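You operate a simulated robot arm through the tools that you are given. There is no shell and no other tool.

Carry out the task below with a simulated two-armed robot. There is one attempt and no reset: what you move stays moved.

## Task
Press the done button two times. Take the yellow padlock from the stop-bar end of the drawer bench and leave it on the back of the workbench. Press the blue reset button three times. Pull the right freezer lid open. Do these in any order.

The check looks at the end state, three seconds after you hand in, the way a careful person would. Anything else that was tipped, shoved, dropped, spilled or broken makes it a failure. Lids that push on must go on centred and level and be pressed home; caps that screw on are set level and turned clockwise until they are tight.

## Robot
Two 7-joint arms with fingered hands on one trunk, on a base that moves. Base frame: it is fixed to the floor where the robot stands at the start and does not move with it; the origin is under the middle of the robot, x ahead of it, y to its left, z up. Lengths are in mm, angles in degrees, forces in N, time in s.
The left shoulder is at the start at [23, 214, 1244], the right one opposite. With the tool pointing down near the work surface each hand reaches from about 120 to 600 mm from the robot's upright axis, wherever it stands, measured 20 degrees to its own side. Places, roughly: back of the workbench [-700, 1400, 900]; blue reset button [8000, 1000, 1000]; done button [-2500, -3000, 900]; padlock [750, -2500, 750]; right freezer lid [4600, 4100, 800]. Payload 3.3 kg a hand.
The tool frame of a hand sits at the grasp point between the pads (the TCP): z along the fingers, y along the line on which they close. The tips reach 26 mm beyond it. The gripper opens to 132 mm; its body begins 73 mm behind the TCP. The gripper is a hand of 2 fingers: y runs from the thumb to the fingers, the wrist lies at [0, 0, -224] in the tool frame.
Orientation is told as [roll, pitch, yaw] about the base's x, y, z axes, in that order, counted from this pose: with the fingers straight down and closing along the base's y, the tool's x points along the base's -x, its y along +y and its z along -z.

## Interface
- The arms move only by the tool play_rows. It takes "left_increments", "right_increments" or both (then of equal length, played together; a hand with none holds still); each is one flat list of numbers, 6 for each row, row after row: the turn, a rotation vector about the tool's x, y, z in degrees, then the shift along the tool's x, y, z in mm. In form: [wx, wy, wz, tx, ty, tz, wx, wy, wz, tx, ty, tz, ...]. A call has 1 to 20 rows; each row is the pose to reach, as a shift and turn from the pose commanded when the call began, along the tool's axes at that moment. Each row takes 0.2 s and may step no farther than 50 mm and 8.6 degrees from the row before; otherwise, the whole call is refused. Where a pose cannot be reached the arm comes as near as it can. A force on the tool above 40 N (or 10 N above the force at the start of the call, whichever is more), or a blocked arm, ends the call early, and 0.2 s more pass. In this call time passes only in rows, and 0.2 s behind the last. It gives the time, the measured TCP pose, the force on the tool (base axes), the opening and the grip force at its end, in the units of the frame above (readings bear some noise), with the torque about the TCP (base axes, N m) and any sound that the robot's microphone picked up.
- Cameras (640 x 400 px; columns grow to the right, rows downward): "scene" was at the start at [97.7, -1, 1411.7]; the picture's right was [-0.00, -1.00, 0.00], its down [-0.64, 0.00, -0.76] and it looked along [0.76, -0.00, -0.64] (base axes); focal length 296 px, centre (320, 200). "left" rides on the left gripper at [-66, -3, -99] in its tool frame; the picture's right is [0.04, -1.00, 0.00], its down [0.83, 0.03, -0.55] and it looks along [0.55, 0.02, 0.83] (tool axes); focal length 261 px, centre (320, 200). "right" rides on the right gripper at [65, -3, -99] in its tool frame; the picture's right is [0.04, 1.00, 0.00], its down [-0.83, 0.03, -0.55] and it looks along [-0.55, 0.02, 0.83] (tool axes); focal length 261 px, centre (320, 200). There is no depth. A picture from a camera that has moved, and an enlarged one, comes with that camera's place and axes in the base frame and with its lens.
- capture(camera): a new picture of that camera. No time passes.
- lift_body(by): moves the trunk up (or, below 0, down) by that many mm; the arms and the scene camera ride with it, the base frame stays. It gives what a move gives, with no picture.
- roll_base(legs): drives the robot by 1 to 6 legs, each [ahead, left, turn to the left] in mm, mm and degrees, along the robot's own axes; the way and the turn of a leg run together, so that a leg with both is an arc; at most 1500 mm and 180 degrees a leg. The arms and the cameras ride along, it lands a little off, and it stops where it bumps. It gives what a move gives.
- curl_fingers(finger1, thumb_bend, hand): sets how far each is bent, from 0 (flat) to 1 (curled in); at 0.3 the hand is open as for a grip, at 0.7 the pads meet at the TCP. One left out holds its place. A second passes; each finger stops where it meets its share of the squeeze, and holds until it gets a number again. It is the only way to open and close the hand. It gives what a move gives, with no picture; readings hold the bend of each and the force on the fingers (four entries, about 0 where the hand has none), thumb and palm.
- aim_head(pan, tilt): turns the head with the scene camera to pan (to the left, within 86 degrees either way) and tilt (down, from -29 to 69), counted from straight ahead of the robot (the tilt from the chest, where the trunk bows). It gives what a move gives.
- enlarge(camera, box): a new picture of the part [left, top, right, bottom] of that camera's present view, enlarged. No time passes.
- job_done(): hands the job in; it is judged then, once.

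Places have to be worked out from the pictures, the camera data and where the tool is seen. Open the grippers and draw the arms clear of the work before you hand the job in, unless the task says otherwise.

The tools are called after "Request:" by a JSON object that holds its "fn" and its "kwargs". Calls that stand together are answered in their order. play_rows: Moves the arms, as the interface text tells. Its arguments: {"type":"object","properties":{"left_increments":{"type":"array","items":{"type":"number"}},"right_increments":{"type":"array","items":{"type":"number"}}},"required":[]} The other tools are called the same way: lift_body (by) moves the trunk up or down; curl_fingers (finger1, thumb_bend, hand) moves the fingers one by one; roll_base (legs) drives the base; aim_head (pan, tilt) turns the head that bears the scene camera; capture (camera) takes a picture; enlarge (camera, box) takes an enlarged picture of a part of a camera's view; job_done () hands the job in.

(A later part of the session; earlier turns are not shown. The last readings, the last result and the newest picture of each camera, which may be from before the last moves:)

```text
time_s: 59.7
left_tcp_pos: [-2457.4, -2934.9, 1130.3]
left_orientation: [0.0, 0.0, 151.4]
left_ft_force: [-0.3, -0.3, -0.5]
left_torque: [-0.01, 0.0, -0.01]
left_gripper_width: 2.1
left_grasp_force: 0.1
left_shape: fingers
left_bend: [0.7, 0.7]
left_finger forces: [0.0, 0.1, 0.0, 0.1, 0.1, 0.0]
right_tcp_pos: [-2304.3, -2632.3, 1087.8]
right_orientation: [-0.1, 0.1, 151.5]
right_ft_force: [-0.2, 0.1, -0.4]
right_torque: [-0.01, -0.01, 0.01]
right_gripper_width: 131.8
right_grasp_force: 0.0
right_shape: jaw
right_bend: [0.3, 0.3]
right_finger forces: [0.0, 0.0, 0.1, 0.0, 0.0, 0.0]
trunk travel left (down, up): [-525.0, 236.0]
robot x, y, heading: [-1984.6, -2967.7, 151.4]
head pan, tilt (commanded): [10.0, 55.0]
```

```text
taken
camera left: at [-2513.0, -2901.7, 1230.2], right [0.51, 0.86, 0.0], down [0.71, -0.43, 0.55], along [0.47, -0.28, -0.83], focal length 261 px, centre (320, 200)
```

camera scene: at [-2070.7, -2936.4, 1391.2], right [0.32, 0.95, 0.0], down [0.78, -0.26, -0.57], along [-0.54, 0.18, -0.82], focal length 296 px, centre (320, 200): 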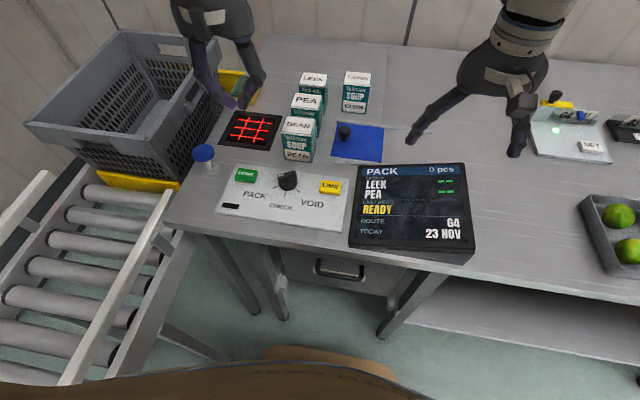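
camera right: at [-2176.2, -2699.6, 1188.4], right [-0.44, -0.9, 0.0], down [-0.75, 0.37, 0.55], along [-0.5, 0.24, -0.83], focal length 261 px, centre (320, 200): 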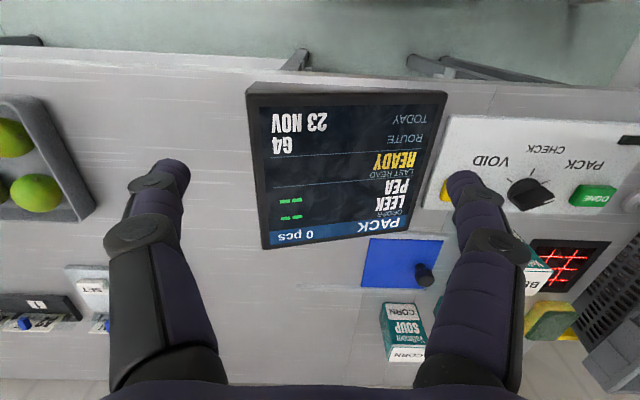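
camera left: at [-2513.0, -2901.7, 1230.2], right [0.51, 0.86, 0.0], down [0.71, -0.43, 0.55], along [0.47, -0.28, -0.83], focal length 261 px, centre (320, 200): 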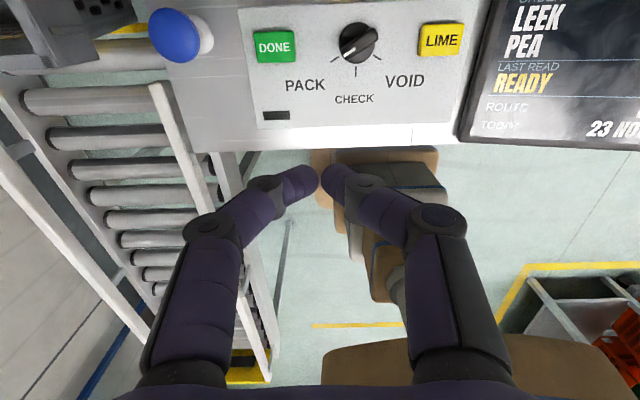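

Left camera puts DONE at tool offset (-50, +50) and about 250 mm below the TCP. I move over it and descend to about 45 mm above contact, then check.

Request:
{"fn": "play_rows", "kwargs": {"left_increments": [0, 0, 0, -25, 25, 0, 0, 0, 0, -50, 50, 0, 0, 0, 0, -50, 50, 40, 0, 0, 0, -50, 50, 80, 0, 0, 0, -50, 50, 120, 0, 0, 0, -50, 50, 150, 0, 0, 0, -50, 50, 170]}}

Request:
{"fn": "capture", "kwargs": {"camera": "left"}}

Request:
{"fn": "capture", "kwargs": {"camera": "scene"}}

```text
time_s: 61.3
left_tcp_pos: [-2524.7, -2954.1, 960.2]
left_orientation: [-0.1, -0.1, 151.3]
left_ft_force: [0.1, -0.2, 0.9]
left_torque: [0.01, -0.02, 0.0]
left_gripper_width: 1.9
left_grasp_force: 0.1
left_shape: fingers
left_bend: [0.7, 0.7]
left_finger forces: [0.0, 0.0, 0.0, 0.0, 0.1, 0.0]
right_tcp_pos: [-2306.3, -2632.1, 1089.4]
right_orientation: [0.0, 0.1, 151.4]
right_ft_force: [0.9, -0.1, 0.0]
right_torque: [-0.01, -0.01, -0.04]
right_gripper_width: 131.7
right_grasp_force: 0.1
right_shape: jaw
right_bend: [0.3, 0.3]
right_finger forces: [0.0, 0.0, 0.1, 0.1, 0.0, 0.1]
trunk travel left (down, up): [-525.0, 236.0]
robot x, y, heading: [-1987.1, -2962.7, 151.2]
head pan, tilt (commanded): [10.0, 55.0]
```

```text
taken
camera left: at [-2581.2, -2921.6, 1061.2], right [0.51, 0.86, 0.0], down [0.71, -0.43, 0.55], along [0.47, -0.28, -0.83], focal length 261 px, centre (320, 200)
```

left: 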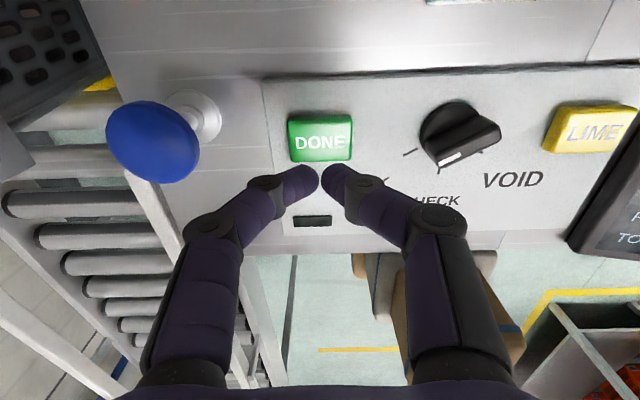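

```text
taken
camera scene: at [-2070.9, -2936.5, 1391.2], right [0.32, 0.95, 0.0], down [0.78, -0.26, -0.57], along [-0.54, 0.18, -0.82], focal length 296 px, centre (320, 200)
```

scene: 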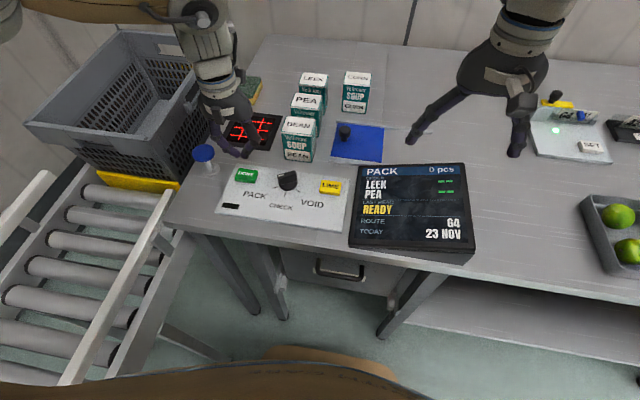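

The fingertips are centred over DONE about 54 mm above it. I descend in small steps to find contact and listen for a click.

Request:
{"fn": "play_rows", "kwargs": {"left_increments": [0, 0, 0, 0, 0, 25, 0, 0, 0, 0, 0, 42, 0, 0, 0, 0, 0, 48, 0, 0, 0, 0, 0, 51, 0, 0, 0, 0, 0, 54, 0, 0, 0, 0, 0, 56]}}

```text
time_s: 62.7
left_tcp_pos: [-2525.1, -2954.8, 904.5]
left_orientation: [0.1, -0.1, 151.4]
left_ft_force: [-0.1, -0.3, 3.9]
left_torque: [0.01, 0.01, 0.0]
left_gripper_width: 1.5
left_grasp_force: 1.9
left_shape: fingers
left_bend: [0.7, 0.7]
left_finger forces: [1.9, 0.1, 0.1, 0.0, 2.3, 0.0]
right_tcp_pos: [-2306.3, -2631.2, 1089.1]
right_orientation: [0.0, 0.1, 151.4]
right_ft_force: [0.4, 0.5, -0.5]
right_torque: [0.02, -0.01, -0.02]
right_gripper_width: 132.1
right_grasp_force: 0.0
right_shape: jaw
right_bend: [0.3, 0.3]
right_finger forces: [0.1, 0.0, 0.0, 0.0, 0.0, 0.0]
trunk travel left (down, up): [-525.0, 236.0]
robot x, y, heading: [-1987.2, -2966.1, 151.5]
head pan, tilt (commanded): [10.0, 55.0]
heard: click
```

A click sounded with about 4 N at TCP z 904. I lift off by 25 mm and check the display for the effect.

Request:
{"fn": "play_rows", "kwargs": {"left_increments": [0, 0, 0, 0, 0, -5, 0, 0, 0, 0, 0, -15, 0, 0, 0, 0, 0, -30, 0, 0, 0, 0, 0, -30]}}

Request:
{"fn": "enlarge", "kwargs": {"camera": "scene", "box": [180, 130, 480, 265]}}

```text
time_s: 63.7
left_tcp_pos: [-2525.1, -2954.2, 933.5]
left_orientation: [0.0, 0.0, 151.3]
left_ft_force: [-0.9, 0.9, 0.1]
left_torque: [-0.02, -0.02, 0.02]
left_gripper_width: 1.6
left_grasp_force: 0.0
left_shape: fingers
left_bend: [0.7, 0.7]
left_finger forces: [0.0, 0.0, 0.0, 0.0, 0.0, 0.0]
right_tcp_pos: [-2306.6, -2631.4, 1088.8]
right_orientation: [0.0, 0.1, 151.4]
right_ft_force: [-0.5, 0.0, -0.7]
right_torque: [-0.01, -0.02, -0.01]
right_gripper_width: 131.9
right_grasp_force: 0.1
right_shape: jaw
right_bend: [0.3, 0.3]
right_finger forces: [0.0, 0.0, 0.1, 0.0, 0.0, 0.1]
trunk travel left (down, up): [-525.0, 236.0]
robot x, y, heading: [-1989.8, -2961.8, 151.7]
head pan, tilt (commanded): [10.0, 55.0]
```

```text
2.13 times, centred on (330, 198) of scene
camera zoom: at [-2070.8, -2936.4, 1391.2], right [0.32, 0.95, 0.0], down [0.78, -0.26, -0.57], along [-0.54, 0.18, -0.82], focal length 631 px, centre (299, 205)
```

zoom: 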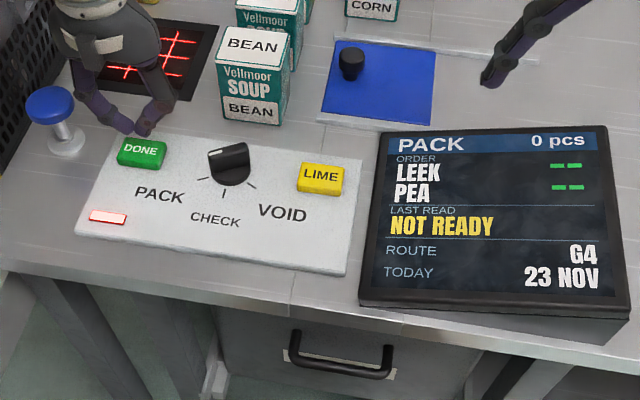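

The display changed to "NOT READY" and the panel lamp lit, so press one registered. I press a second time the same way and lift off.

Request:
{"fn": "play_rows", "kwargs": {"left_increments": [0, 0, 0, 0, 0, 15, 0, 0, 0, 0, 0, 22, 0, 0, 0, 0, 0, 25, 0, 0, 0, 0, 0, 28, 0, 0, 0, 0, 0, 30, 0, 0, 0, 0, 0, 30]}}

Request:
{"fn": "enlarge", "kwargs": {"camera": "scene", "box": [180, 130, 480, 265]}}

Request:
{"fn": "play_rows", "kwargs": {"left_increments": [0, 0, 0, 0, 0, -5, 0, 0, 0, 0, 0, -20, 0, 0, 0, 0, 0, -50, 0, 0, 0, 0, 0, -90, 0, 0, 0, 0, 0, -130, 0, 0, 0, 0, 0, -170]}}

Request:
{"fn": "enlarge", "kwargs": {"camera": "scene", "box": [180, 130, 480, 265]}}

```text
time_s: 65.1
left_tcp_pos: [-2523.9, -2953.4, 904.7]
left_orientation: [0.0, 0.0, 151.4]
left_ft_force: [1.5, 1.0, 5.0]
left_torque: [0.01, -0.02, -0.02]
left_gripper_width: 1.3
left_grasp_force: 2.6
left_shape: fingers
left_bend: [0.7, 0.7]
left_finger forces: [1.2, 0.0, 0.1, 0.0, 3.3, 0.0]
right_tcp_pos: [-2304.1, -2631.1, 1088.8]
right_orientation: [0.0, 0.0, 151.4]
right_ft_force: [-0.3, -0.1, 0.2]
right_torque: [-0.01, -0.02, -0.05]
right_gripper_width: 132.3
right_grasp_force: 0.0
right_shape: jaw
right_bend: [0.3, 0.3]
right_finger forces: [0.1, 0.1, 0.0, 0.1, 0.0, 0.0]
trunk travel left (down, up): [-525.0, 236.0]
robot x, y, heading: [-1991.1, -2969.5, 151.5]
head pan, tilt (commanded): [10.0, 55.0]
heard: click
```

```text
2.13 times, centred on (330, 198) of scene
camera zoom: at [-2070.1, -2936.4, 1391.3], right [0.32, 0.95, 0.0], down [0.78, -0.26, -0.57], along [-0.54, 0.18, -0.82], focal length 631 px, centre (299, 205)
```

zoom: 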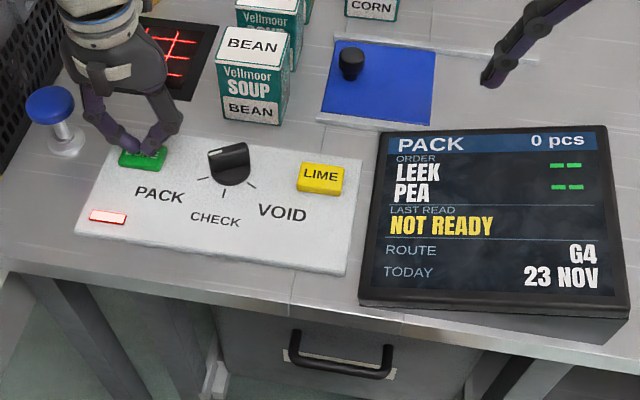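

```text
time_s: 66.5
left_tcp_pos: [-2523.9, -2953.9, 1073.5]
left_orientation: [0.0, 0.2, 151.4]
left_ft_force: [0.8, 0.0, 0.1]
left_torque: [0.02, -0.01, 0.0]
left_gripper_width: 1.5
left_grasp_force: 0.0
left_shape: fingers
left_bend: [0.7, 0.7]
left_finger forces: [0.1, 0.1, 0.0, 0.0, 0.1, 0.1]
right_tcp_pos: [-2304.4, -2630.8, 1088.2]
right_orientation: [0.1, -0.1, 151.3]
right_ft_force: [1.1, -0.3, -0.3]
right_torque: [-0.01, 0.01, -0.02]
right_gripper_width: 131.7
right_grasp_force: 0.1
right_shape: jaw
right_bend: [0.3, 0.3]
right_finger forces: [0.0, 0.0, 0.1, 0.0, 0.1, 0.1]
trunk travel left (down, up): [-525.0, 236.0]
robot x, y, heading: [-1989.8, -2967.1, 151.3]
head pan, tilt (commanded): [10.0, 55.0]
```

```text
2.13 times, centred on (330, 198) of scene
camera zoom: at [-2069.9, -2936.2, 1391.2], right [0.32, 0.95, 0.0], down [0.78, -0.26, -0.57], along [-0.54, 0.18, -0.82], focal length 631 px, centre (299, 205)
```

zoom: 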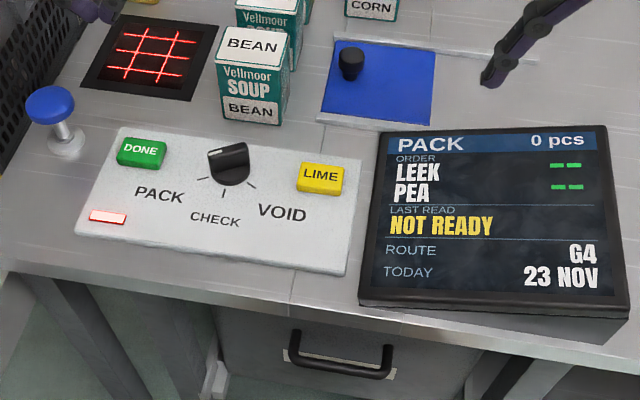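

Two clicks, both presses registered. I bring the left arm back to its carrying pose, open the hand, back away and turn toward the drawer bench side.

Request:
{"fn": "play_rows", "kwargs": {"left_increments": [0, 0, 0, 20, -20, -30, 0, 0, 0, 50, -50, -57]}}

Request:
{"fn": "curl_fingers", "kwargs": {"hand": "left", "finger1": 0.3, "thumb_bend": 0.3}}

Request:
{"fn": "roll_base", "kwargs": {"legs": [[-400, 0, 0], [0, -300, 0], [0, 0, 120]]}}

Request:
{"fn": "aim_head", "kwargs": {"pan": 50, "tilt": 15}}

Request:
{"fn": "capture", "kwargs": {"camera": "scene"}}

Request:
{"fn": "aim_head", "kwargs": {"pan": 86, "tilt": 20}}

Request:
{"fn": "capture", "kwargs": {"camera": "scene"}}

```text
refused: row 2 steps farther than a row can; nothing moved
```

```text
time_s: 67.5
left_tcp_pos: [-2526.3, -2954.3, 1072.2]
left_orientation: [-0.1, -0.1, 151.3]
left_ft_force: [0.1, -0.3, 0.1]
left_torque: [0.0, 0.01, 0.01]
left_gripper_width: 133.0
left_grasp_force: 0.0
left_shape: fingers
left_bend: [0.3, 0.3]
left_finger forces: [0.0, 0.1, 0.0, 0.1, 0.1, 0.0]
right_tcp_pos: [-2306.3, -2631.5, 1089.3]
right_orientation: [-0.1, 0.0, 151.4]
right_ft_force: [0.3, -0.4, -0.8]
right_torque: [-0.01, 0.02, -0.02]
right_gripper_width: 132.0
right_grasp_force: 0.0
right_shape: jaw
right_bend: [0.3, 0.3]
right_finger forces: [0.0, 0.0, 0.0, 0.0, 0.0, 0.0]
trunk travel left (down, up): [-525.0, 236.0]
robot x, y, heading: [-1987.1, -2964.0, 151.4]
head pan, tilt (commanded): [10.0, 55.0]
```

```text
time_s: 76.6
left_tcp_pos: [-1236.5, -3364.3, 1072.0]
left_orientation: [0.0, 0.0, -89.0]
left_ft_force: [-0.6, 0.0, 0.4]
left_torque: [0.02, -0.03, 0.01]
left_gripper_width: 133.2
left_grasp_force: 0.1
left_shape: fingers
left_bend: [0.3, 0.3]
left_finger forces: [0.1, 0.0, 0.1, 0.0, 0.1, 0.0]
right_tcp_pos: [-1625.6, -3332.3, 1087.7]
right_orientation: [0.1, 0.0, -89.1]
right_ft_force: [-0.2, 0.6, 0.5]
right_torque: [-0.04, 0.0, 0.0]
right_gripper_width: 132.0
right_grasp_force: 0.1
right_shape: jaw
right_bend: [0.3, 0.3]
right_finger forces: [0.0, 0.0, 0.0, 0.0, 0.1, 0.0]
trunk travel left (down, up): [-525.0, 236.0]
robot x, y, heading: [-1491.2, -2890.7, -89.1]
head pan, tilt (commanded): [10.0, 55.0]
```

```text
time_s: 77.7
left_tcp_pos: [-1237.2, -3363.8, 1073.0]
left_orientation: [0.0, 0.0, -89.0]
left_ft_force: [0.4, 0.4, 0.0]
left_torque: [-0.02, -0.01, -0.02]
left_gripper_width: 133.0
left_grasp_force: 0.0
left_shape: fingers
left_bend: [0.3, 0.3]
left_finger forces: [0.0, 0.0, 0.0, 0.0, 0.1, 0.1]
right_tcp_pos: [-1625.5, -3332.6, 1089.3]
right_orientation: [0.1, 0.0, -89.1]
right_ft_force: [0.5, -0.1, 0.3]
right_torque: [0.03, 0.04, 0.0]
right_gripper_width: 132.0
right_grasp_force: 0.0
right_shape: jaw
right_bend: [0.3, 0.3]
right_finger forces: [0.0, 0.0, 0.0, 0.0, 0.1, 0.0]
trunk travel left (down, up): [-525.0, 236.0]
robot x, y, heading: [-1495.3, -2892.4, -89.0]
head pan, tilt (commanded): [50.0, 15.0]
```

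```text
taken
camera scene: at [-1421.8, -2966.2, 1451.4], right [-0.63, -0.78, 0.0], down [-0.2, 0.16, -0.97], along [0.75, -0.61, -0.26], focal length 296 px, centre (320, 200)
```

scene: 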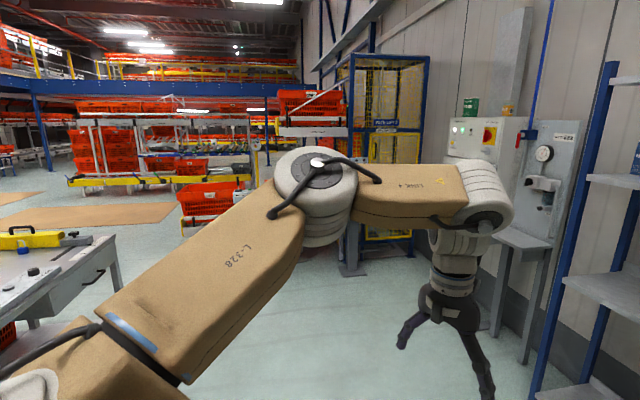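

```text
time_s: 78.7
left_tcp_pos: [-1236.6, -3365.3, 1073.0]
left_orientation: [0.0, 0.1, -89.1]
left_ft_force: [-0.6, 0.3, 0.0]
left_torque: [0.01, 0.01, -0.01]
left_gripper_width: 132.8
left_grasp_force: 0.0
left_shape: fingers
left_bend: [0.3, 0.3]
left_finger forces: [0.0, 0.0, 0.1, 0.0, 0.1, 0.0]
right_tcp_pos: [-1625.6, -3334.0, 1089.6]
right_orientation: [0.0, 0.0, -89.1]
right_ft_force: [0.8, 0.7, -0.3]
right_torque: [-0.02, 0.0, 0.02]
right_gripper_width: 131.8
right_grasp_force: 0.1
right_shape: jaw
right_bend: [0.3, 0.3]
right_finger forces: [0.1, 0.0, 0.0, 0.0, 0.0, 0.0]
trunk travel left (down, up): [-525.0, 236.0]
robot x, y, heading: [-1491.7, -2893.3, -89.0]
head pan, tilt (commanded): [85.9, 20.0]
```

```text
taken
camera scene: at [-1401.3, -2912.4, 1443.3], right [-0.06, -1.0, 0.0], down [-0.34, 0.02, -0.94], along [0.94, -0.05, -0.34], focal length 296 px, centre (320, 200)
```

scene: 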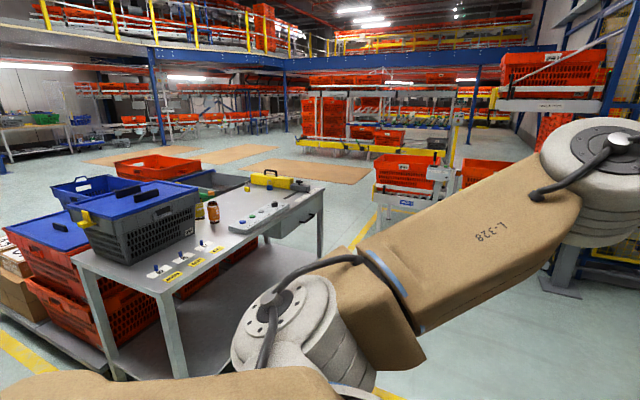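

This view shows the whole drawer bench, its stop-bar end at the far side, and spur conveyors beyond. I zoom in to measure the free floor at that end.

Request:
{"fn": "enlarge", "kwargs": {"camera": "scene", "box": [240, 130, 480, 280]}}

```text
2.67 times, centred on (360, 205) of scene
camera zoom: at [-1401.3, -2912.4, 1443.3], right [-0.06, -1.0, 0.0], down [-0.34, 0.02, -0.94], along [0.94, -0.05, -0.34], focal length 789 px, centre (213, 187)
```

zoom: 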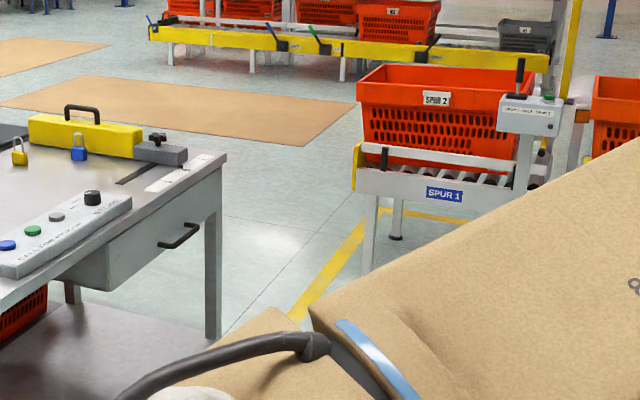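

The table top is at about z 778, and its stop-bar end lies near b≈-2085 in hall coordinates with open floor beyond. I drive down the bench's far side and then look again.

Request:
{"fn": "roll_base", "kwargs": {"legs": [[0, 0, 60.3], [1450, 0, 0], [450, 0, 0], [0, 0, 90]]}}

Request:
{"fn": "aim_head", "kwargs": {"pan": 0, "tilt": 25}}

Request:
{"fn": "capture", "kwargs": {"camera": "scene"}}

Request:
{"fn": "aim_head", "kwargs": {"pan": -60, "tilt": 25}}

Request:
{"fn": "capture", "kwargs": {"camera": "scene"}}

```text
time_s: 94.6
left_tcp_pos: [171.8, -3265.3, 1073.2]
left_orientation: [-0.1, 0.0, 61.2]
left_ft_force: [-0.1, -0.2, 0.0]
left_torque: [0.01, 0.04, -0.02]
left_gripper_width: 133.0
left_grasp_force: 0.0
left_shape: fingers
left_bend: [0.3, 0.3]
left_finger forces: [0.0, 0.0, 0.0, 0.0, 0.0, 0.0]
right_tcp_pos: [493.8, -3485.6, 1088.1]
right_orientation: [0.0, 0.0, 61.3]
right_ft_force: [0.2, 0.0, 1.2]
right_torque: [-0.03, 0.0, 0.0]
right_gripper_width: 132.1
right_grasp_force: 0.0
right_shape: jaw
right_bend: [0.3, 0.3]
right_finger forces: [0.1, 0.0, 0.1, 0.0, 0.0, 0.1]
trunk travel left (down, up): [-525.0, 236.0]
robot x, y, heading: [159.6, -3805.3, 61.4]
head pan, tilt (commanded): [85.9, 20.0]
```

```text
time_s: 96.2
left_tcp_pos: [173.8, -3264.7, 1072.0]
left_orientation: [0.0, 0.0, 61.3]
left_ft_force: [-0.6, 0.1, -0.4]
left_torque: [0.0, -0.02, 0.01]
left_gripper_width: 133.1
left_grasp_force: 0.1
left_shape: fingers
left_bend: [0.3, 0.3]
left_finger forces: [0.0, 0.0, 0.0, 0.1, 0.1, 0.0]
right_tcp_pos: [493.8, -3485.5, 1088.4]
right_orientation: [0.0, 0.1, 61.2]
right_ft_force: [-0.4, 0.4, 0.8]
right_torque: [0.03, 0.0, 0.02]
right_gripper_width: 132.1
right_grasp_force: 0.1
right_shape: jaw
right_bend: [0.3, 0.3]
right_finger forces: [0.0, 0.0, 0.1, 0.0, 0.0, 0.0]
trunk travel left (down, up): [-525.0, 236.0]
robot x, y, heading: [164.0, -3803.3, 61.4]
head pan, tilt (commanded): [0.0, 25.0]
```

```text
taken
camera scene: at [208.9, -3710.8, 1435.2], right [0.88, -0.48, 0.0], down [-0.2, -0.37, -0.91], along [0.44, 0.79, -0.42], focal length 296 px, centre (320, 200)
```

scene: 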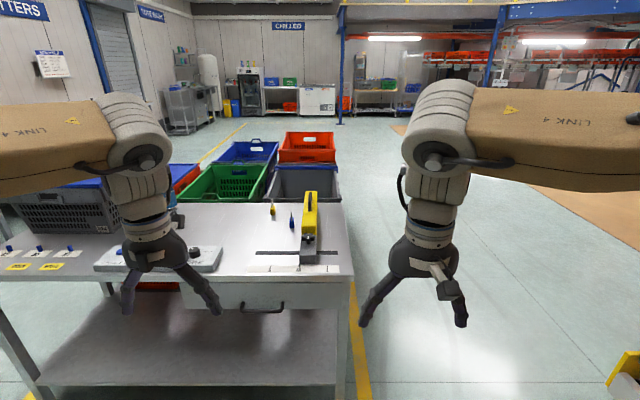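

```text
time_s: 97.5
left_tcp_pos: [171.6, -3265.4, 1072.8]
left_orientation: [0.0, -0.1, 61.2]
left_ft_force: [-0.9, -0.2, 0.0]
left_torque: [-0.04, 0.0, 0.02]
left_gripper_width: 133.0
left_grasp_force: 0.0
left_shape: fingers
left_bend: [0.3, 0.3]
left_finger forces: [0.1, 0.0, 0.0, 0.0, 0.0, 0.1]
right_tcp_pos: [493.7, -3486.9, 1088.2]
right_orientation: [-0.1, 0.0, 61.1]
right_ft_force: [-0.8, -0.9, -0.2]
right_torque: [-0.03, -0.01, 0.03]
right_gripper_width: 131.9
right_grasp_force: 0.0
right_shape: jaw
right_bend: [0.3, 0.3]
right_finger forces: [0.0, 0.0, 0.1, 0.0, 0.0, 0.1]
trunk travel left (down, up): [-525.0, 236.0]
robot x, y, heading: [160.0, -3802.4, 61.2]
head pan, tilt (commanded): [-60.0, 25.0]
```

```text
taken
camera scene: at [256.7, -3789.6, 1435.2], right [0.02, -1.0, 0.0], down [-0.42, -0.01, -0.91], along [0.91, 0.02, -0.42], focal length 296 px, centre (320, 200)
```

scene: 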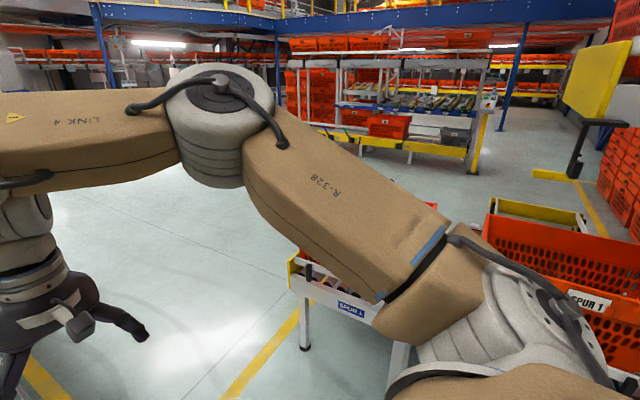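

Now I face along the hall with the bench ahead-left; the yellow padlock computes to about [625, -2510, 795], roughly 330 mm in from the bench end behind the stop bar. I zoom in to see its pose.

Request:
{"fn": "aim_head", "kwargs": {"pan": 0, "tilt": 25}}

Request:
{"fn": "enlarge", "kwargs": {"camera": "scene", "box": [230, 170, 370, 300]}}

```text
time_s: 98.8
left_tcp_pos: [172.1, -3265.4, 1073.2]
left_orientation: [0.0, 0.0, 61.2]
left_ft_force: [0.1, 0.8, 0.9]
left_torque: [-0.03, -0.02, 0.01]
left_gripper_width: 132.9
left_grasp_force: 0.0
left_shape: fingers
left_bend: [0.3, 0.3]
left_finger forces: [0.0, 0.0, 0.0, 0.1, 0.1, 0.0]
right_tcp_pos: [494.9, -3486.8, 1087.4]
right_orientation: [0.0, 0.0, 61.1]
right_ft_force: [-0.6, -0.2, 0.8]
right_torque: [0.0, 0.01, 0.02]
right_gripper_width: 131.9
right_grasp_force: 0.1
right_shape: jaw
right_bend: [0.3, 0.3]
right_finger forces: [0.1, 0.0, 0.0, 0.0, 0.0, 0.0]
trunk travel left (down, up): [-525.0, 236.0]
robot x, y, heading: [159.8, -3804.0, 61.4]
head pan, tilt (commanded): [0.0, 25.0]
```

```text
3.08 times, centred on (300, 235) of scene
camera zoom: at [209.0, -3710.9, 1435.2], right [0.88, -0.48, 0.0], down [-0.2, -0.37, -0.91], along [0.44, 0.79, -0.42], focal length 910 px, centre (382, 92)
```

zoom: 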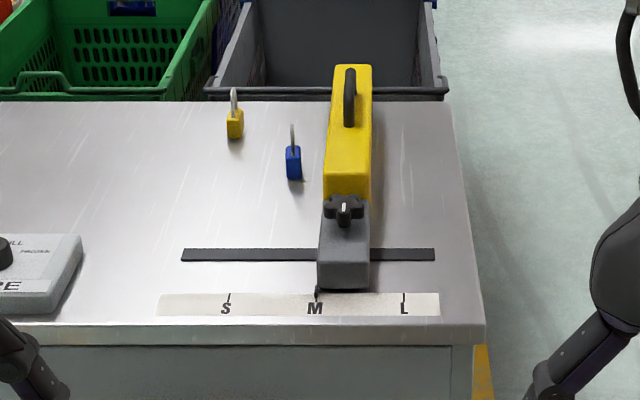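

The padlock stands at about a=-1913, b=-1747 in hall coordinates, thin side along the bench. I drive round to the stop-bar end and turn to face it, aiming to have it straight ahead of the right shoulder.

Request:
{"fn": "roll_base", "kwargs": {"legs": [[0, -560, 0], [1131, 0, 0], [0, 0, 90]]}}

Request:
{"fn": "aim_head", "kwargs": {"pan": -15, "tilt": 45}}

Request:
{"fn": "capture", "kwargs": {"camera": "scene"}}

Request:
{"fn": "capture", "kwargs": {"camera": "left"}}

```text
time_s: 102.1
left_tcp_pos: [651.0, -3531.3, 1072.8]
left_orientation: [0.1, 0.1, 61.6]
left_ft_force: [0.2, 0.2, 0.3]
left_torque: [-0.02, -0.01, -0.02]
left_gripper_width: 133.0
left_grasp_force: 0.0
left_shape: fingers
left_bend: [0.3, 0.3]
left_finger forces: [0.0, 0.1, 0.0, 0.0, 0.0, 0.0]
right_tcp_pos: [974.6, -3748.0, 1088.6]
right_orientation: [0.0, -0.1, 61.6]
right_ft_force: [-0.7, 0.1, -0.3]
right_torque: [0.01, -0.01, -0.02]
right_gripper_width: 132.3
right_grasp_force: 0.0
right_shape: jaw
right_bend: [0.3, 0.3]
right_finger forces: [0.1, 0.1, 0.1, 0.0, 0.1, 0.1]
trunk travel left (down, up): [-525.0, 236.0]
robot x, y, heading: [646.4, -4068.5, 61.6]
head pan, tilt (commanded): [0.0, 25.0]
stopped in leg 1: the robot was blocked; the commanded pose is now the measured one
```

```text
time_s: 102.9
left_tcp_pos: [652.0, -3530.6, 1072.0]
left_orientation: [0.0, 0.0, 61.7]
left_ft_force: [0.5, 0.7, 0.2]
left_torque: [-0.03, 0.0, 0.01]
left_gripper_width: 132.9
left_grasp_force: 0.1
left_shape: fingers
left_bend: [0.3, 0.3]
left_finger forces: [0.0, 0.1, 0.1, 0.1, 0.1, 0.0]
right_tcp_pos: [975.7, -3748.6, 1088.7]
right_orientation: [0.0, 0.0, 61.6]
right_ft_force: [0.2, -0.7, 0.4]
right_torque: [-0.02, -0.01, 0.01]
right_gripper_width: 132.0
right_grasp_force: 0.1
right_shape: jaw
right_bend: [0.3, 0.3]
right_finger forces: [0.0, 0.1, 0.0, 0.1, 0.1, 0.0]
trunk travel left (down, up): [-525.0, 236.0]
robot x, y, heading: [644.8, -4069.8, 62.0]
head pan, tilt (commanded): [-15.0, 45.0]
```

```text
taken
camera scene: at [703.8, -3998.3, 1404.7], right [0.73, -0.69, 0.0], down [-0.48, -0.51, -0.71], along [0.49, 0.52, -0.71], focal length 296 px, centre (320, 200)
```

scene: 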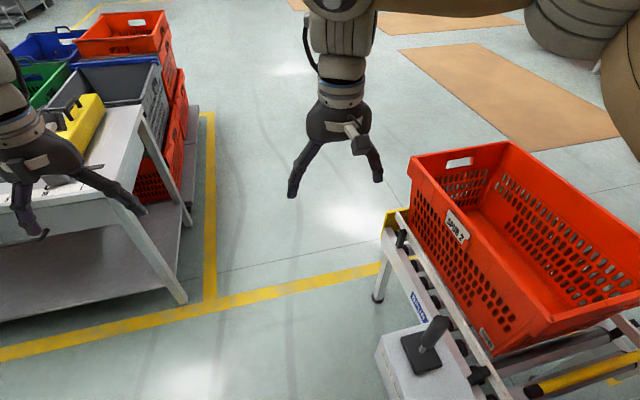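

```text
taken
camera left: at [685.8, -3475.8, 1172.9], right [0.86, -0.51, 0.0], down [-0.42, -0.72, 0.55], along [-0.28, -0.48, -0.83], focal length 261 px, centre (320, 200)
```

left: 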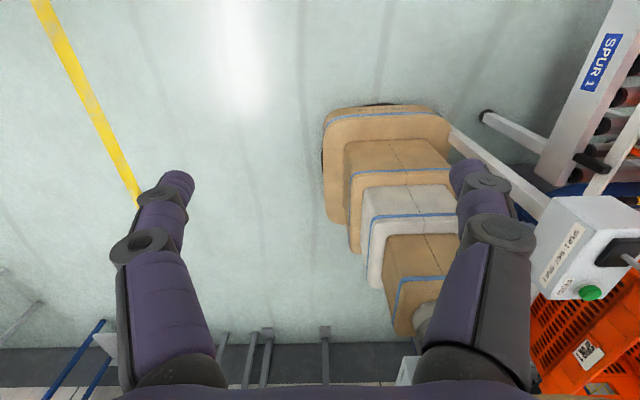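

I bumped lightly against the spur conveyor stand and stopped; nothing looks displaced. I move back left 70 mm to clear it, straighten, and creep ahead past it.

Request:
{"fn": "roll_base", "kwargs": {"legs": [[0, 70, -0.5], [500, 0, 0]]}}

Request:
{"fn": "aim_head", "kwargs": {"pan": -30, "tilt": 60}}

Request:
{"fn": "capture", "kwargs": {"camera": "scene"}}

Request:
{"fn": "capture", "kwargs": {"camera": "left"}}

Request:
{"fn": "aim_head", "kwargs": {"pan": -80, "tilt": 50}}

Request:
{"fn": "capture", "kwargs": {"camera": "scene"}}

```text
time_s: 106.5
left_tcp_pos: [850.5, -3051.6, 1072.9]
left_orientation: [0.0, 0.0, 60.5]
left_ft_force: [0.4, 0.3, -0.1]
left_torque: [0.02, -0.02, 0.03]
left_gripper_width: 132.9
left_grasp_force: 0.0
left_shape: fingers
left_bend: [0.3, 0.3]
left_finger forces: [0.0, 0.0, 0.0, 0.0, 0.0, 0.0]
right_tcp_pos: [1169.8, -3275.3, 1088.1]
right_orientation: [0.0, -0.1, 60.5]
right_ft_force: [-0.4, 0.0, 0.1]
right_torque: [0.0, -0.04, -0.01]
right_gripper_width: 131.7
right_grasp_force: 0.0
right_shape: jaw
right_bend: [0.3, 0.3]
right_finger forces: [0.1, 0.1, 0.1, 0.0, 0.0, 0.0]
trunk travel left (down, up): [-525.0, 236.0]
robot x, y, heading: [829.7, -3587.4, 60.3]
head pan, tilt (commanded): [-15.0, 45.0]
```

```text
time_s: 107.3
left_tcp_pos: [849.4, -3051.9, 1072.8]
left_orientation: [0.1, 0.1, 60.5]
left_ft_force: [0.5, -0.7, 0.3]
left_torque: [0.01, 0.01, 0.0]
left_gripper_width: 133.0
left_grasp_force: 0.1
left_shape: fingers
left_bend: [0.3, 0.3]
left_finger forces: [0.1, 0.0, 0.0, 0.0, 0.0, 0.0]
right_tcp_pos: [1168.8, -3276.7, 1088.1]
right_orientation: [0.0, 0.0, 60.4]
right_ft_force: [0.7, -0.4, -0.9]
right_torque: [0.0, 0.01, 0.02]
right_gripper_width: 131.6
right_grasp_force: 0.0
right_shape: jaw
right_bend: [0.3, 0.3]
right_finger forces: [0.1, 0.0, 0.1, 0.0, 0.0, 0.0]
trunk travel left (down, up): [-525.0, 236.0]
robot x, y, heading: [828.4, -3590.3, 60.7]
head pan, tilt (commanded): [-30.0, 60.0]
```

```text
taken
camera scene: at [892.7, -3544.2, 1385.2], right [0.51, -0.86, 0.0], down [-0.75, -0.44, -0.5], along [0.43, 0.25, -0.87], focal length 296 px, centre (320, 200)
```

scene: 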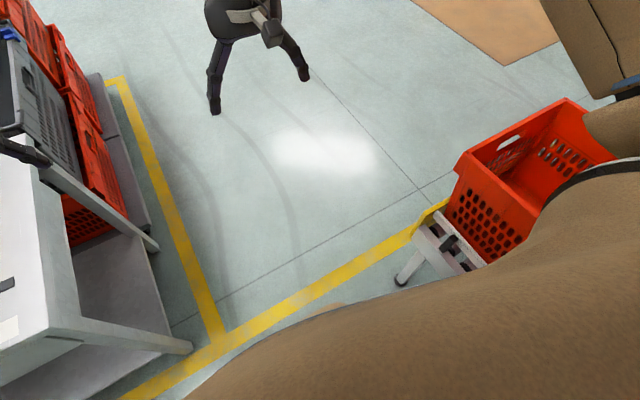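

```text
taken
camera left: at [885.0, -2997.2, 1172.9], right [0.85, -0.53, 0.0], down [-0.44, -0.71, 0.55], along [-0.29, -0.47, -0.83], focal length 261 px, centre (320, 200)
```

left: 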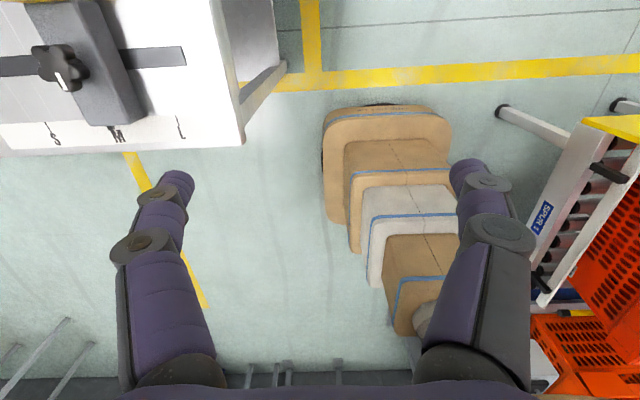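

```text
time_s: 108.5
left_tcp_pos: [849.8, -3052.7, 1072.5]
left_orientation: [0.0, 0.0, 60.5]
left_ft_force: [0.2, 0.0, 0.5]
left_torque: [0.02, -0.03, 0.0]
left_gripper_width: 133.0
left_grasp_force: 0.1
left_shape: fingers
left_bend: [0.3, 0.3]
left_finger forces: [0.0, 0.1, 0.1, 0.0, 0.1, 0.0]
right_tcp_pos: [1169.4, -3276.3, 1088.2]
right_orientation: [0.0, 0.1, 60.4]
right_ft_force: [1.2, -0.7, 0.1]
right_torque: [-0.01, 0.02, 0.02]
right_gripper_width: 132.0
right_grasp_force: 0.0
right_shape: jaw
right_bend: [0.3, 0.3]
right_finger forces: [0.1, 0.0, 0.0, 0.1, 0.0, 0.1]
trunk travel left (down, up): [-525.0, 236.0]
robot x, y, heading: [832.8, -3592.5, 60.6]
head pan, tilt (commanded): [-80.0, 50.0]
```

```text
taken
camera scene: at [907.9, -3603.7, 1397.7], right [-0.33, -0.94, 0.0], down [-0.72, 0.25, -0.64], along [0.61, -0.21, -0.77], focal length 296 px, centre (320, 200)
```

scene: 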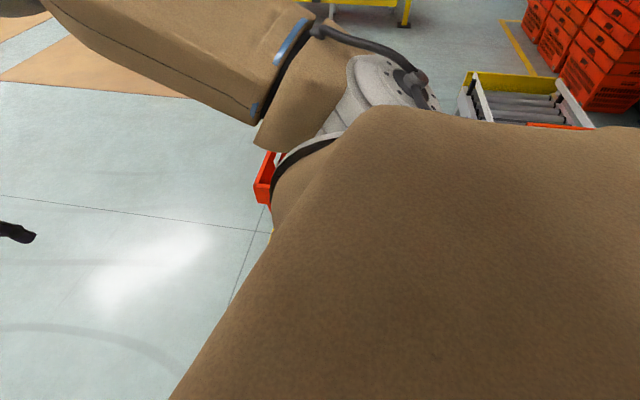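

The base is about 250 mm half-width and now clear on both sides. I drive on 620 mm, then turn left to face the bench end.

Request:
{"fn": "roll_base", "kwargs": {"legs": [[620, 0, 0.8], [0, 0, 90]]}}

Request:
{"fn": "aim_head", "kwargs": {"pan": -15, "tilt": 45}}

Request:
{"fn": "capture", "kwargs": {"camera": "scene"}}

Request:
{"fn": "capture", "kwargs": {"camera": "left"}}

Request:
{"fn": "capture", "kwargs": {"camera": "right"}}

```text
time_s: 115.8
left_tcp_pos: [600.1, -3029.5, 1073.1]
left_orientation: [0.1, 0.1, 150.8]
left_ft_force: [0.2, -1.0, 0.0]
left_torque: [0.0, -0.01, 0.0]
left_gripper_width: 133.3
left_grasp_force: 0.0
left_shape: fingers
left_bend: [0.3, 0.3]
left_finger forces: [0.0, 0.0, 0.0, 0.0, 0.0, 0.0]
right_tcp_pos: [823.6, -2709.2, 1089.2]
right_orientation: [0.0, 0.0, 150.7]
right_ft_force: [-0.6, -0.9, 0.0]
right_torque: [0.0, -0.03, -0.02]
right_gripper_width: 131.6
right_grasp_force: 0.0
right_shape: jaw
right_bend: [0.3, 0.3]
right_finger forces: [0.0, 0.0, 0.0, 0.1, 0.1, 0.0]
trunk travel left (down, up): [-525.0, 236.0]
robot x, y, heading: [1138.1, -3047.2, 150.9]
head pan, tilt (commanded): [-80.0, 50.0]
```

```text
time_s: 117.2
left_tcp_pos: [600.1, -3029.8, 1073.0]
left_orientation: [0.0, 0.1, 150.8]
left_ft_force: [-1.1, -0.5, 0.1]
left_torque: [0.01, -0.01, 0.01]
left_gripper_width: 133.0
left_grasp_force: 0.0
left_shape: fingers
left_bend: [0.3, 0.3]
left_finger forces: [0.0, 0.1, 0.0, 0.0, 0.0, 0.0]
right_tcp_pos: [825.1, -2709.1, 1087.4]
right_orientation: [0.0, 0.0, 150.8]
right_ft_force: [0.1, 0.6, 0.9]
right_torque: [0.03, 0.02, 0.01]
right_gripper_width: 131.8
right_grasp_force: 0.0
right_shape: jaw
right_bend: [0.3, 0.3]
right_finger forces: [0.0, 0.0, 0.0, 0.1, 0.0, 0.0]
trunk travel left (down, up): [-525.0, 236.0]
robot x, y, heading: [1138.5, -3048.3, 150.8]
head pan, tilt (commanded): [-15.0, 45.0]
```

```text
taken
camera scene: at [1065.4, -2984.0, 1404.6], right [0.7, 0.72, 0.0], down [0.51, -0.49, -0.71], along [-0.51, 0.49, -0.71], focal length 296 px, centre (320, 200)
```

scene: 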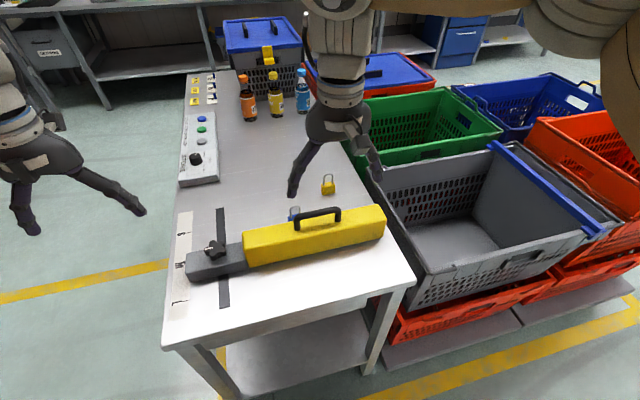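

```text
taken
camera left: at [545.3, -2996.4, 1172.9], right [0.52, 0.85, 0.0], down [0.71, -0.44, 0.55], along [0.47, -0.29, -0.83], focal length 261 px, centre (320, 200)
```

left: 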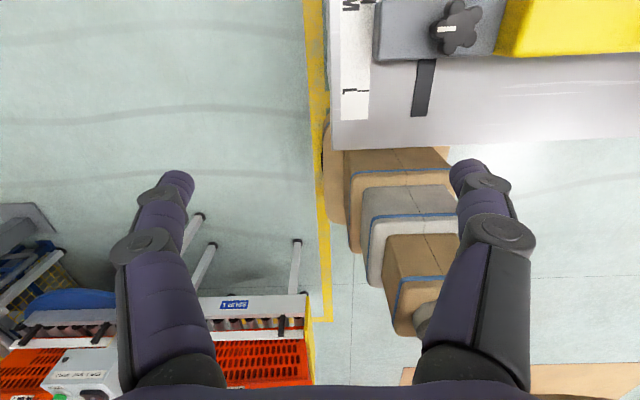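

```text
taken
camera right: at [881.2, -2738.9, 1188.3], right [-0.45, -0.89, 0.0], down [-0.74, 0.38, 0.55], along [-0.49, 0.25, -0.83], focal length 261 px, centre (320, 200)
```

right: 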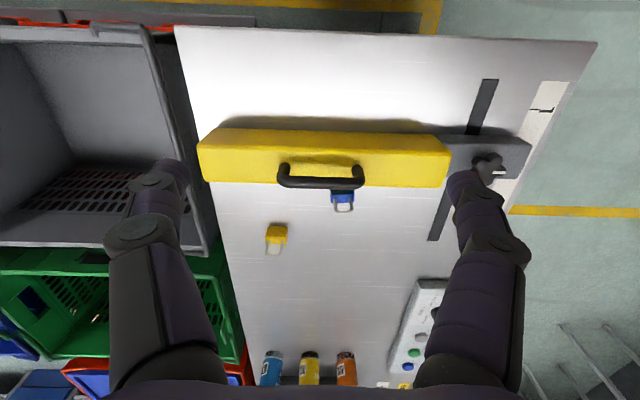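

Both cameras now see the yellow padlock and the blue one near the bar handle. I zoom in on each view to refine the yellow padlock's position and pose.

Request:
{"fn": "enlarge", "kwargs": {"camera": "right", "box": [220, 180, 380, 280]}}

Request:
{"fn": "enlarge", "kwargs": {"camera": "scene", "box": [270, 150, 390, 225]}}

```text
4.00 times, centred on (300, 230) of right
camera zoom: at [881.2, -2738.9, 1188.3], right [-0.45, -0.89, 0.0], down [-0.74, 0.38, 0.55], along [-0.49, 0.25, -0.83], focal length 1043 px, centre (400, 80)
```

zoom: 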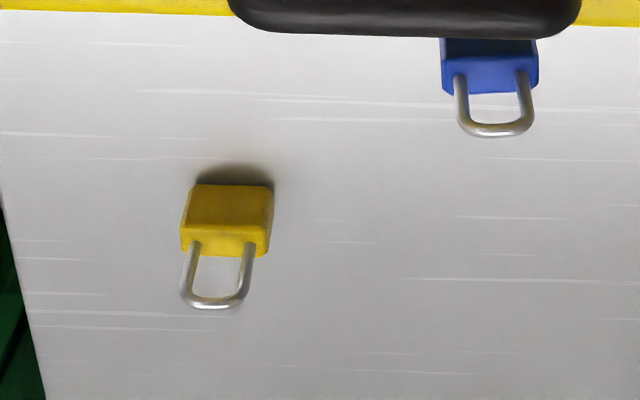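

```text
5.33 times, centred on (330, 188) of scene
camera zoom: at [1065.4, -2984.0, 1404.6], right [0.7, 0.72, 0.0], down [0.51, -0.49, -0.71], along [-0.51, 0.49, -0.71], focal length 1578 px, centre (267, 267)
```

zoom: 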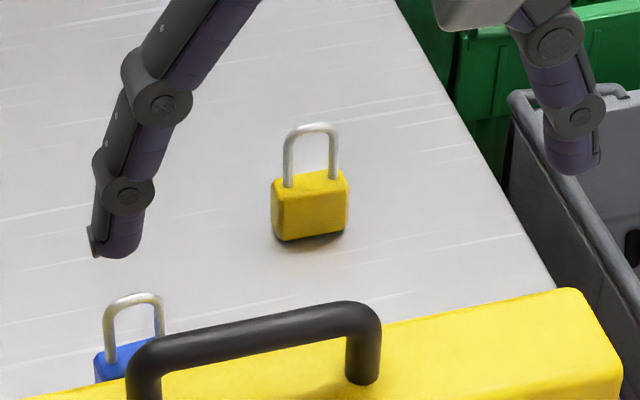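

The padlock body (about 42 mm wide) sits 725 mm ahead and 214 mm right of my axis, bench edge 380 mm ahead. I move 90 mm closer, then recheck positions.

Request:
{"fn": "roll_base", "kwargs": {"legs": [[90, 0, 0.5]]}}

Request:
{"fn": "capture", "kwargs": {"camera": "right"}}

Request:
{"fn": "capture", "kwargs": {"camera": "left"}}

Request:
{"fn": "capture", "kwargs": {"camera": "scene"}}

```text
time_s: 118.3
left_tcp_pos: [520.8, -2992.4, 1072.2]
left_orientation: [0.1, 0.1, 151.5]
left_ft_force: [-0.1, -0.5, -0.1]
left_torque: [0.01, -0.03, 0.04]
left_gripper_width: 133.1
left_grasp_force: 0.1
left_shape: fingers
left_bend: [0.3, 0.3]
left_finger forces: [0.0, 0.0, 0.0, 0.0, 0.1, 0.1]
right_tcp_pos: [740.2, -2669.8, 1087.8]
right_orientation: [0.1, 0.0, 151.4]
right_ft_force: [-0.1, -0.2, 0.2]
right_torque: [0.01, -0.02, 0.0]
right_gripper_width: 132.0
right_grasp_force: 0.0
right_shape: jaw
right_bend: [0.3, 0.3]
right_finger forces: [0.0, 0.0, 0.0, 0.0, 0.1, 0.0]
trunk travel left (down, up): [-525.0, 236.0]
robot x, y, heading: [1061.5, -3009.6, 151.3]
head pan, tilt (commanded): [-15.0, 45.0]
```

```text
taken
camera right: at [798.4, -2698.3, 1187.9], right [-0.44, -0.9, 0.0], down [-0.75, 0.37, 0.55], along [-0.5, 0.24, -0.83], focal length 261 px, centre (320, 200)
```

right: 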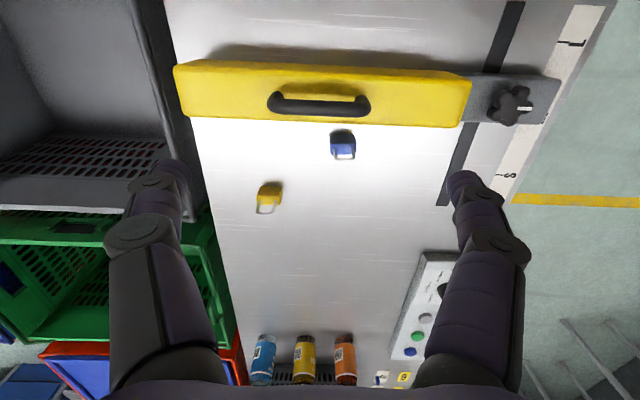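

```text
taken
camera left: at [465.7, -2959.8, 1172.2], right [0.51, 0.86, 0.0], down [0.71, -0.43, 0.55], along [0.48, -0.28, -0.83], focal length 261 px, centre (320, 200)
```

left: 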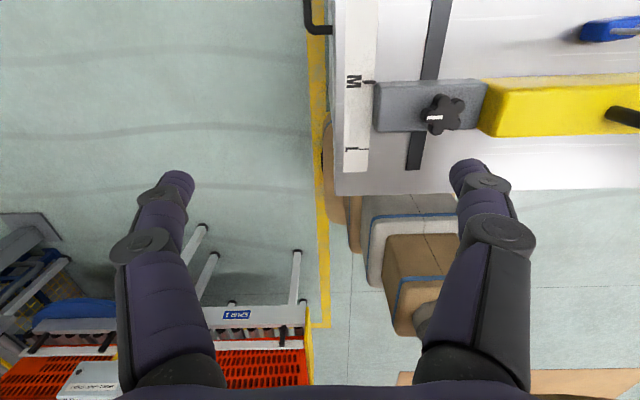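

```text
taken
camera scene: at [985.3, -2941.2, 1404.5], right [0.69, 0.72, 0.0], down [0.51, -0.49, -0.71], along [-0.51, 0.49, -0.71], focal length 296 px, centre (320, 200)
```

scene: 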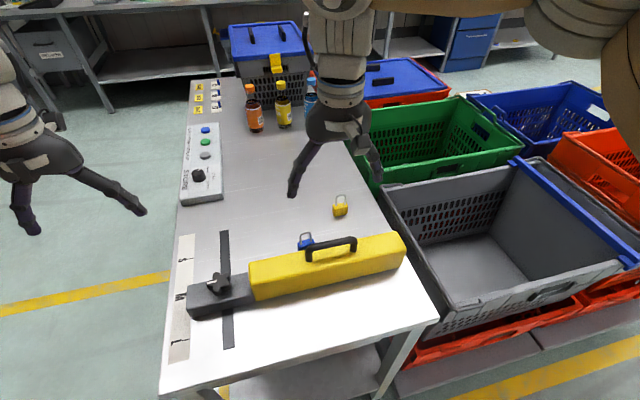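

I zoom in again on the right-hand view to refine the padlock offset from the tool.

Request:
{"fn": "enlarge", "kwargs": {"camera": "right", "box": [220, 150, 380, 250]}}

Request:
{"fn": "enlarge", "kwargs": {"camera": "scene", "box": [280, 160, 420, 280]}}

```text
4.00 times, centred on (300, 200) of right
camera zoom: at [798.4, -2698.3, 1187.9], right [-0.44, -0.9, 0.0], down [-0.75, 0.37, 0.55], along [-0.5, 0.24, -0.83], focal length 1043 px, centre (400, 200)
```

zoom: 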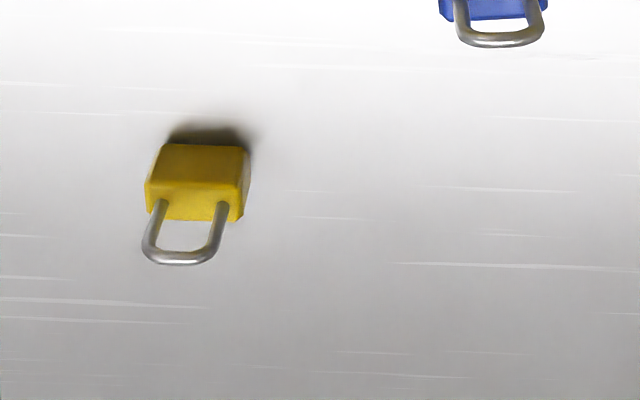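

```text
3.33 times, centred on (350, 220) of scene
camera zoom: at [985.3, -2941.2, 1404.5], right [0.69, 0.72, 0.0], down [0.51, -0.49, -0.71], along [-0.51, 0.49, -0.71], focal length 986 px, centre (220, 133)
```

zoom: 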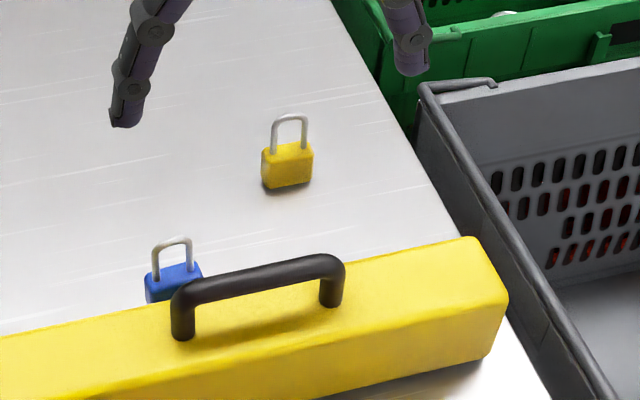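

Padlock body is about 39×31×19 mm, centred 190 mm forward and 84 mm right of the right TCP. I move over it with a 25° forward tilt, stopping well above the shackle.

Request:
{"fn": "play_rows", "kwargs": {"right_increments": [0, -6, 0, -40, -20, 0, 0, -12, 0, -80, -40, 0, 0, -18, 0, -120, -60, 0, 0, -25, 0, -155, -75, 20, 0, -25, 0, -180, -84, 60, 0, -25, 0, -190, -84, 105, 0, -25, 0, -190, -84, 145, 0, -25, 0, -190, -84, 175]}}

Request:
{"fn": "capture", "kwargs": {"camera": "right"}}

Request:
{"fn": "capture", "kwargs": {"camera": "scene"}}

```text
time_s: 120.1
left_tcp_pos: [521.2, -2993.9, 1072.4]
left_orientation: [0.0, 0.2, 151.4]
left_ft_force: [-0.7, -0.5, 0.0]
left_torque: [-0.04, 0.01, -0.01]
left_gripper_width: 133.1
left_grasp_force: 0.0
left_shape: fingers
left_bend: [0.3, 0.3]
left_finger forces: [0.0, 0.0, 0.1, 0.1, 0.1, 0.0]
right_tcp_pos: [613.9, -2507.2, 913.9]
right_orientation: [0.0, -24.9, 151.3]
right_ft_force: [0.3, -0.3, -0.4]
right_torque: [0.04, -0.02, -0.01]
right_gripper_width: 131.7
right_grasp_force: 0.0
right_shape: jaw
right_bend: [0.3, 0.3]
right_finger forces: [0.0, 0.0, 0.1, 0.0, 0.0, 0.0]
trunk travel left (down, up): [-525.0, 236.0]
robot x, y, heading: [1058.7, -3006.9, 151.4]
head pan, tilt (commanded): [-15.0, 45.0]
```

```text
taken
camera right: at [702.6, -2553.2, 976.8], right [-0.45, -0.89, -0.02], down [-0.47, 0.22, 0.85], along [-0.76, 0.39, -0.52], focal length 261 px, centre (320, 200)
```

right: 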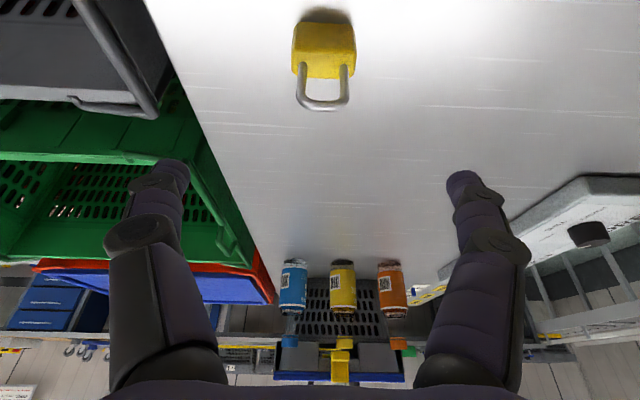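

```text
taken
camera scene: at [986.4, -2942.0, 1404.6], right [0.69, 0.72, 0.0], down [0.51, -0.49, -0.71], along [-0.51, 0.49, -0.71], focal length 296 px, centre (320, 200)
```

scene: 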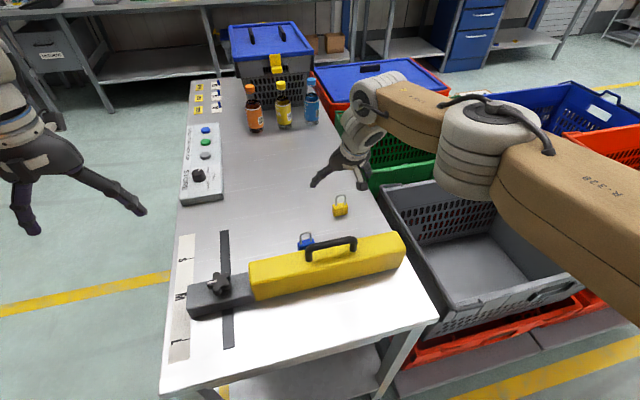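

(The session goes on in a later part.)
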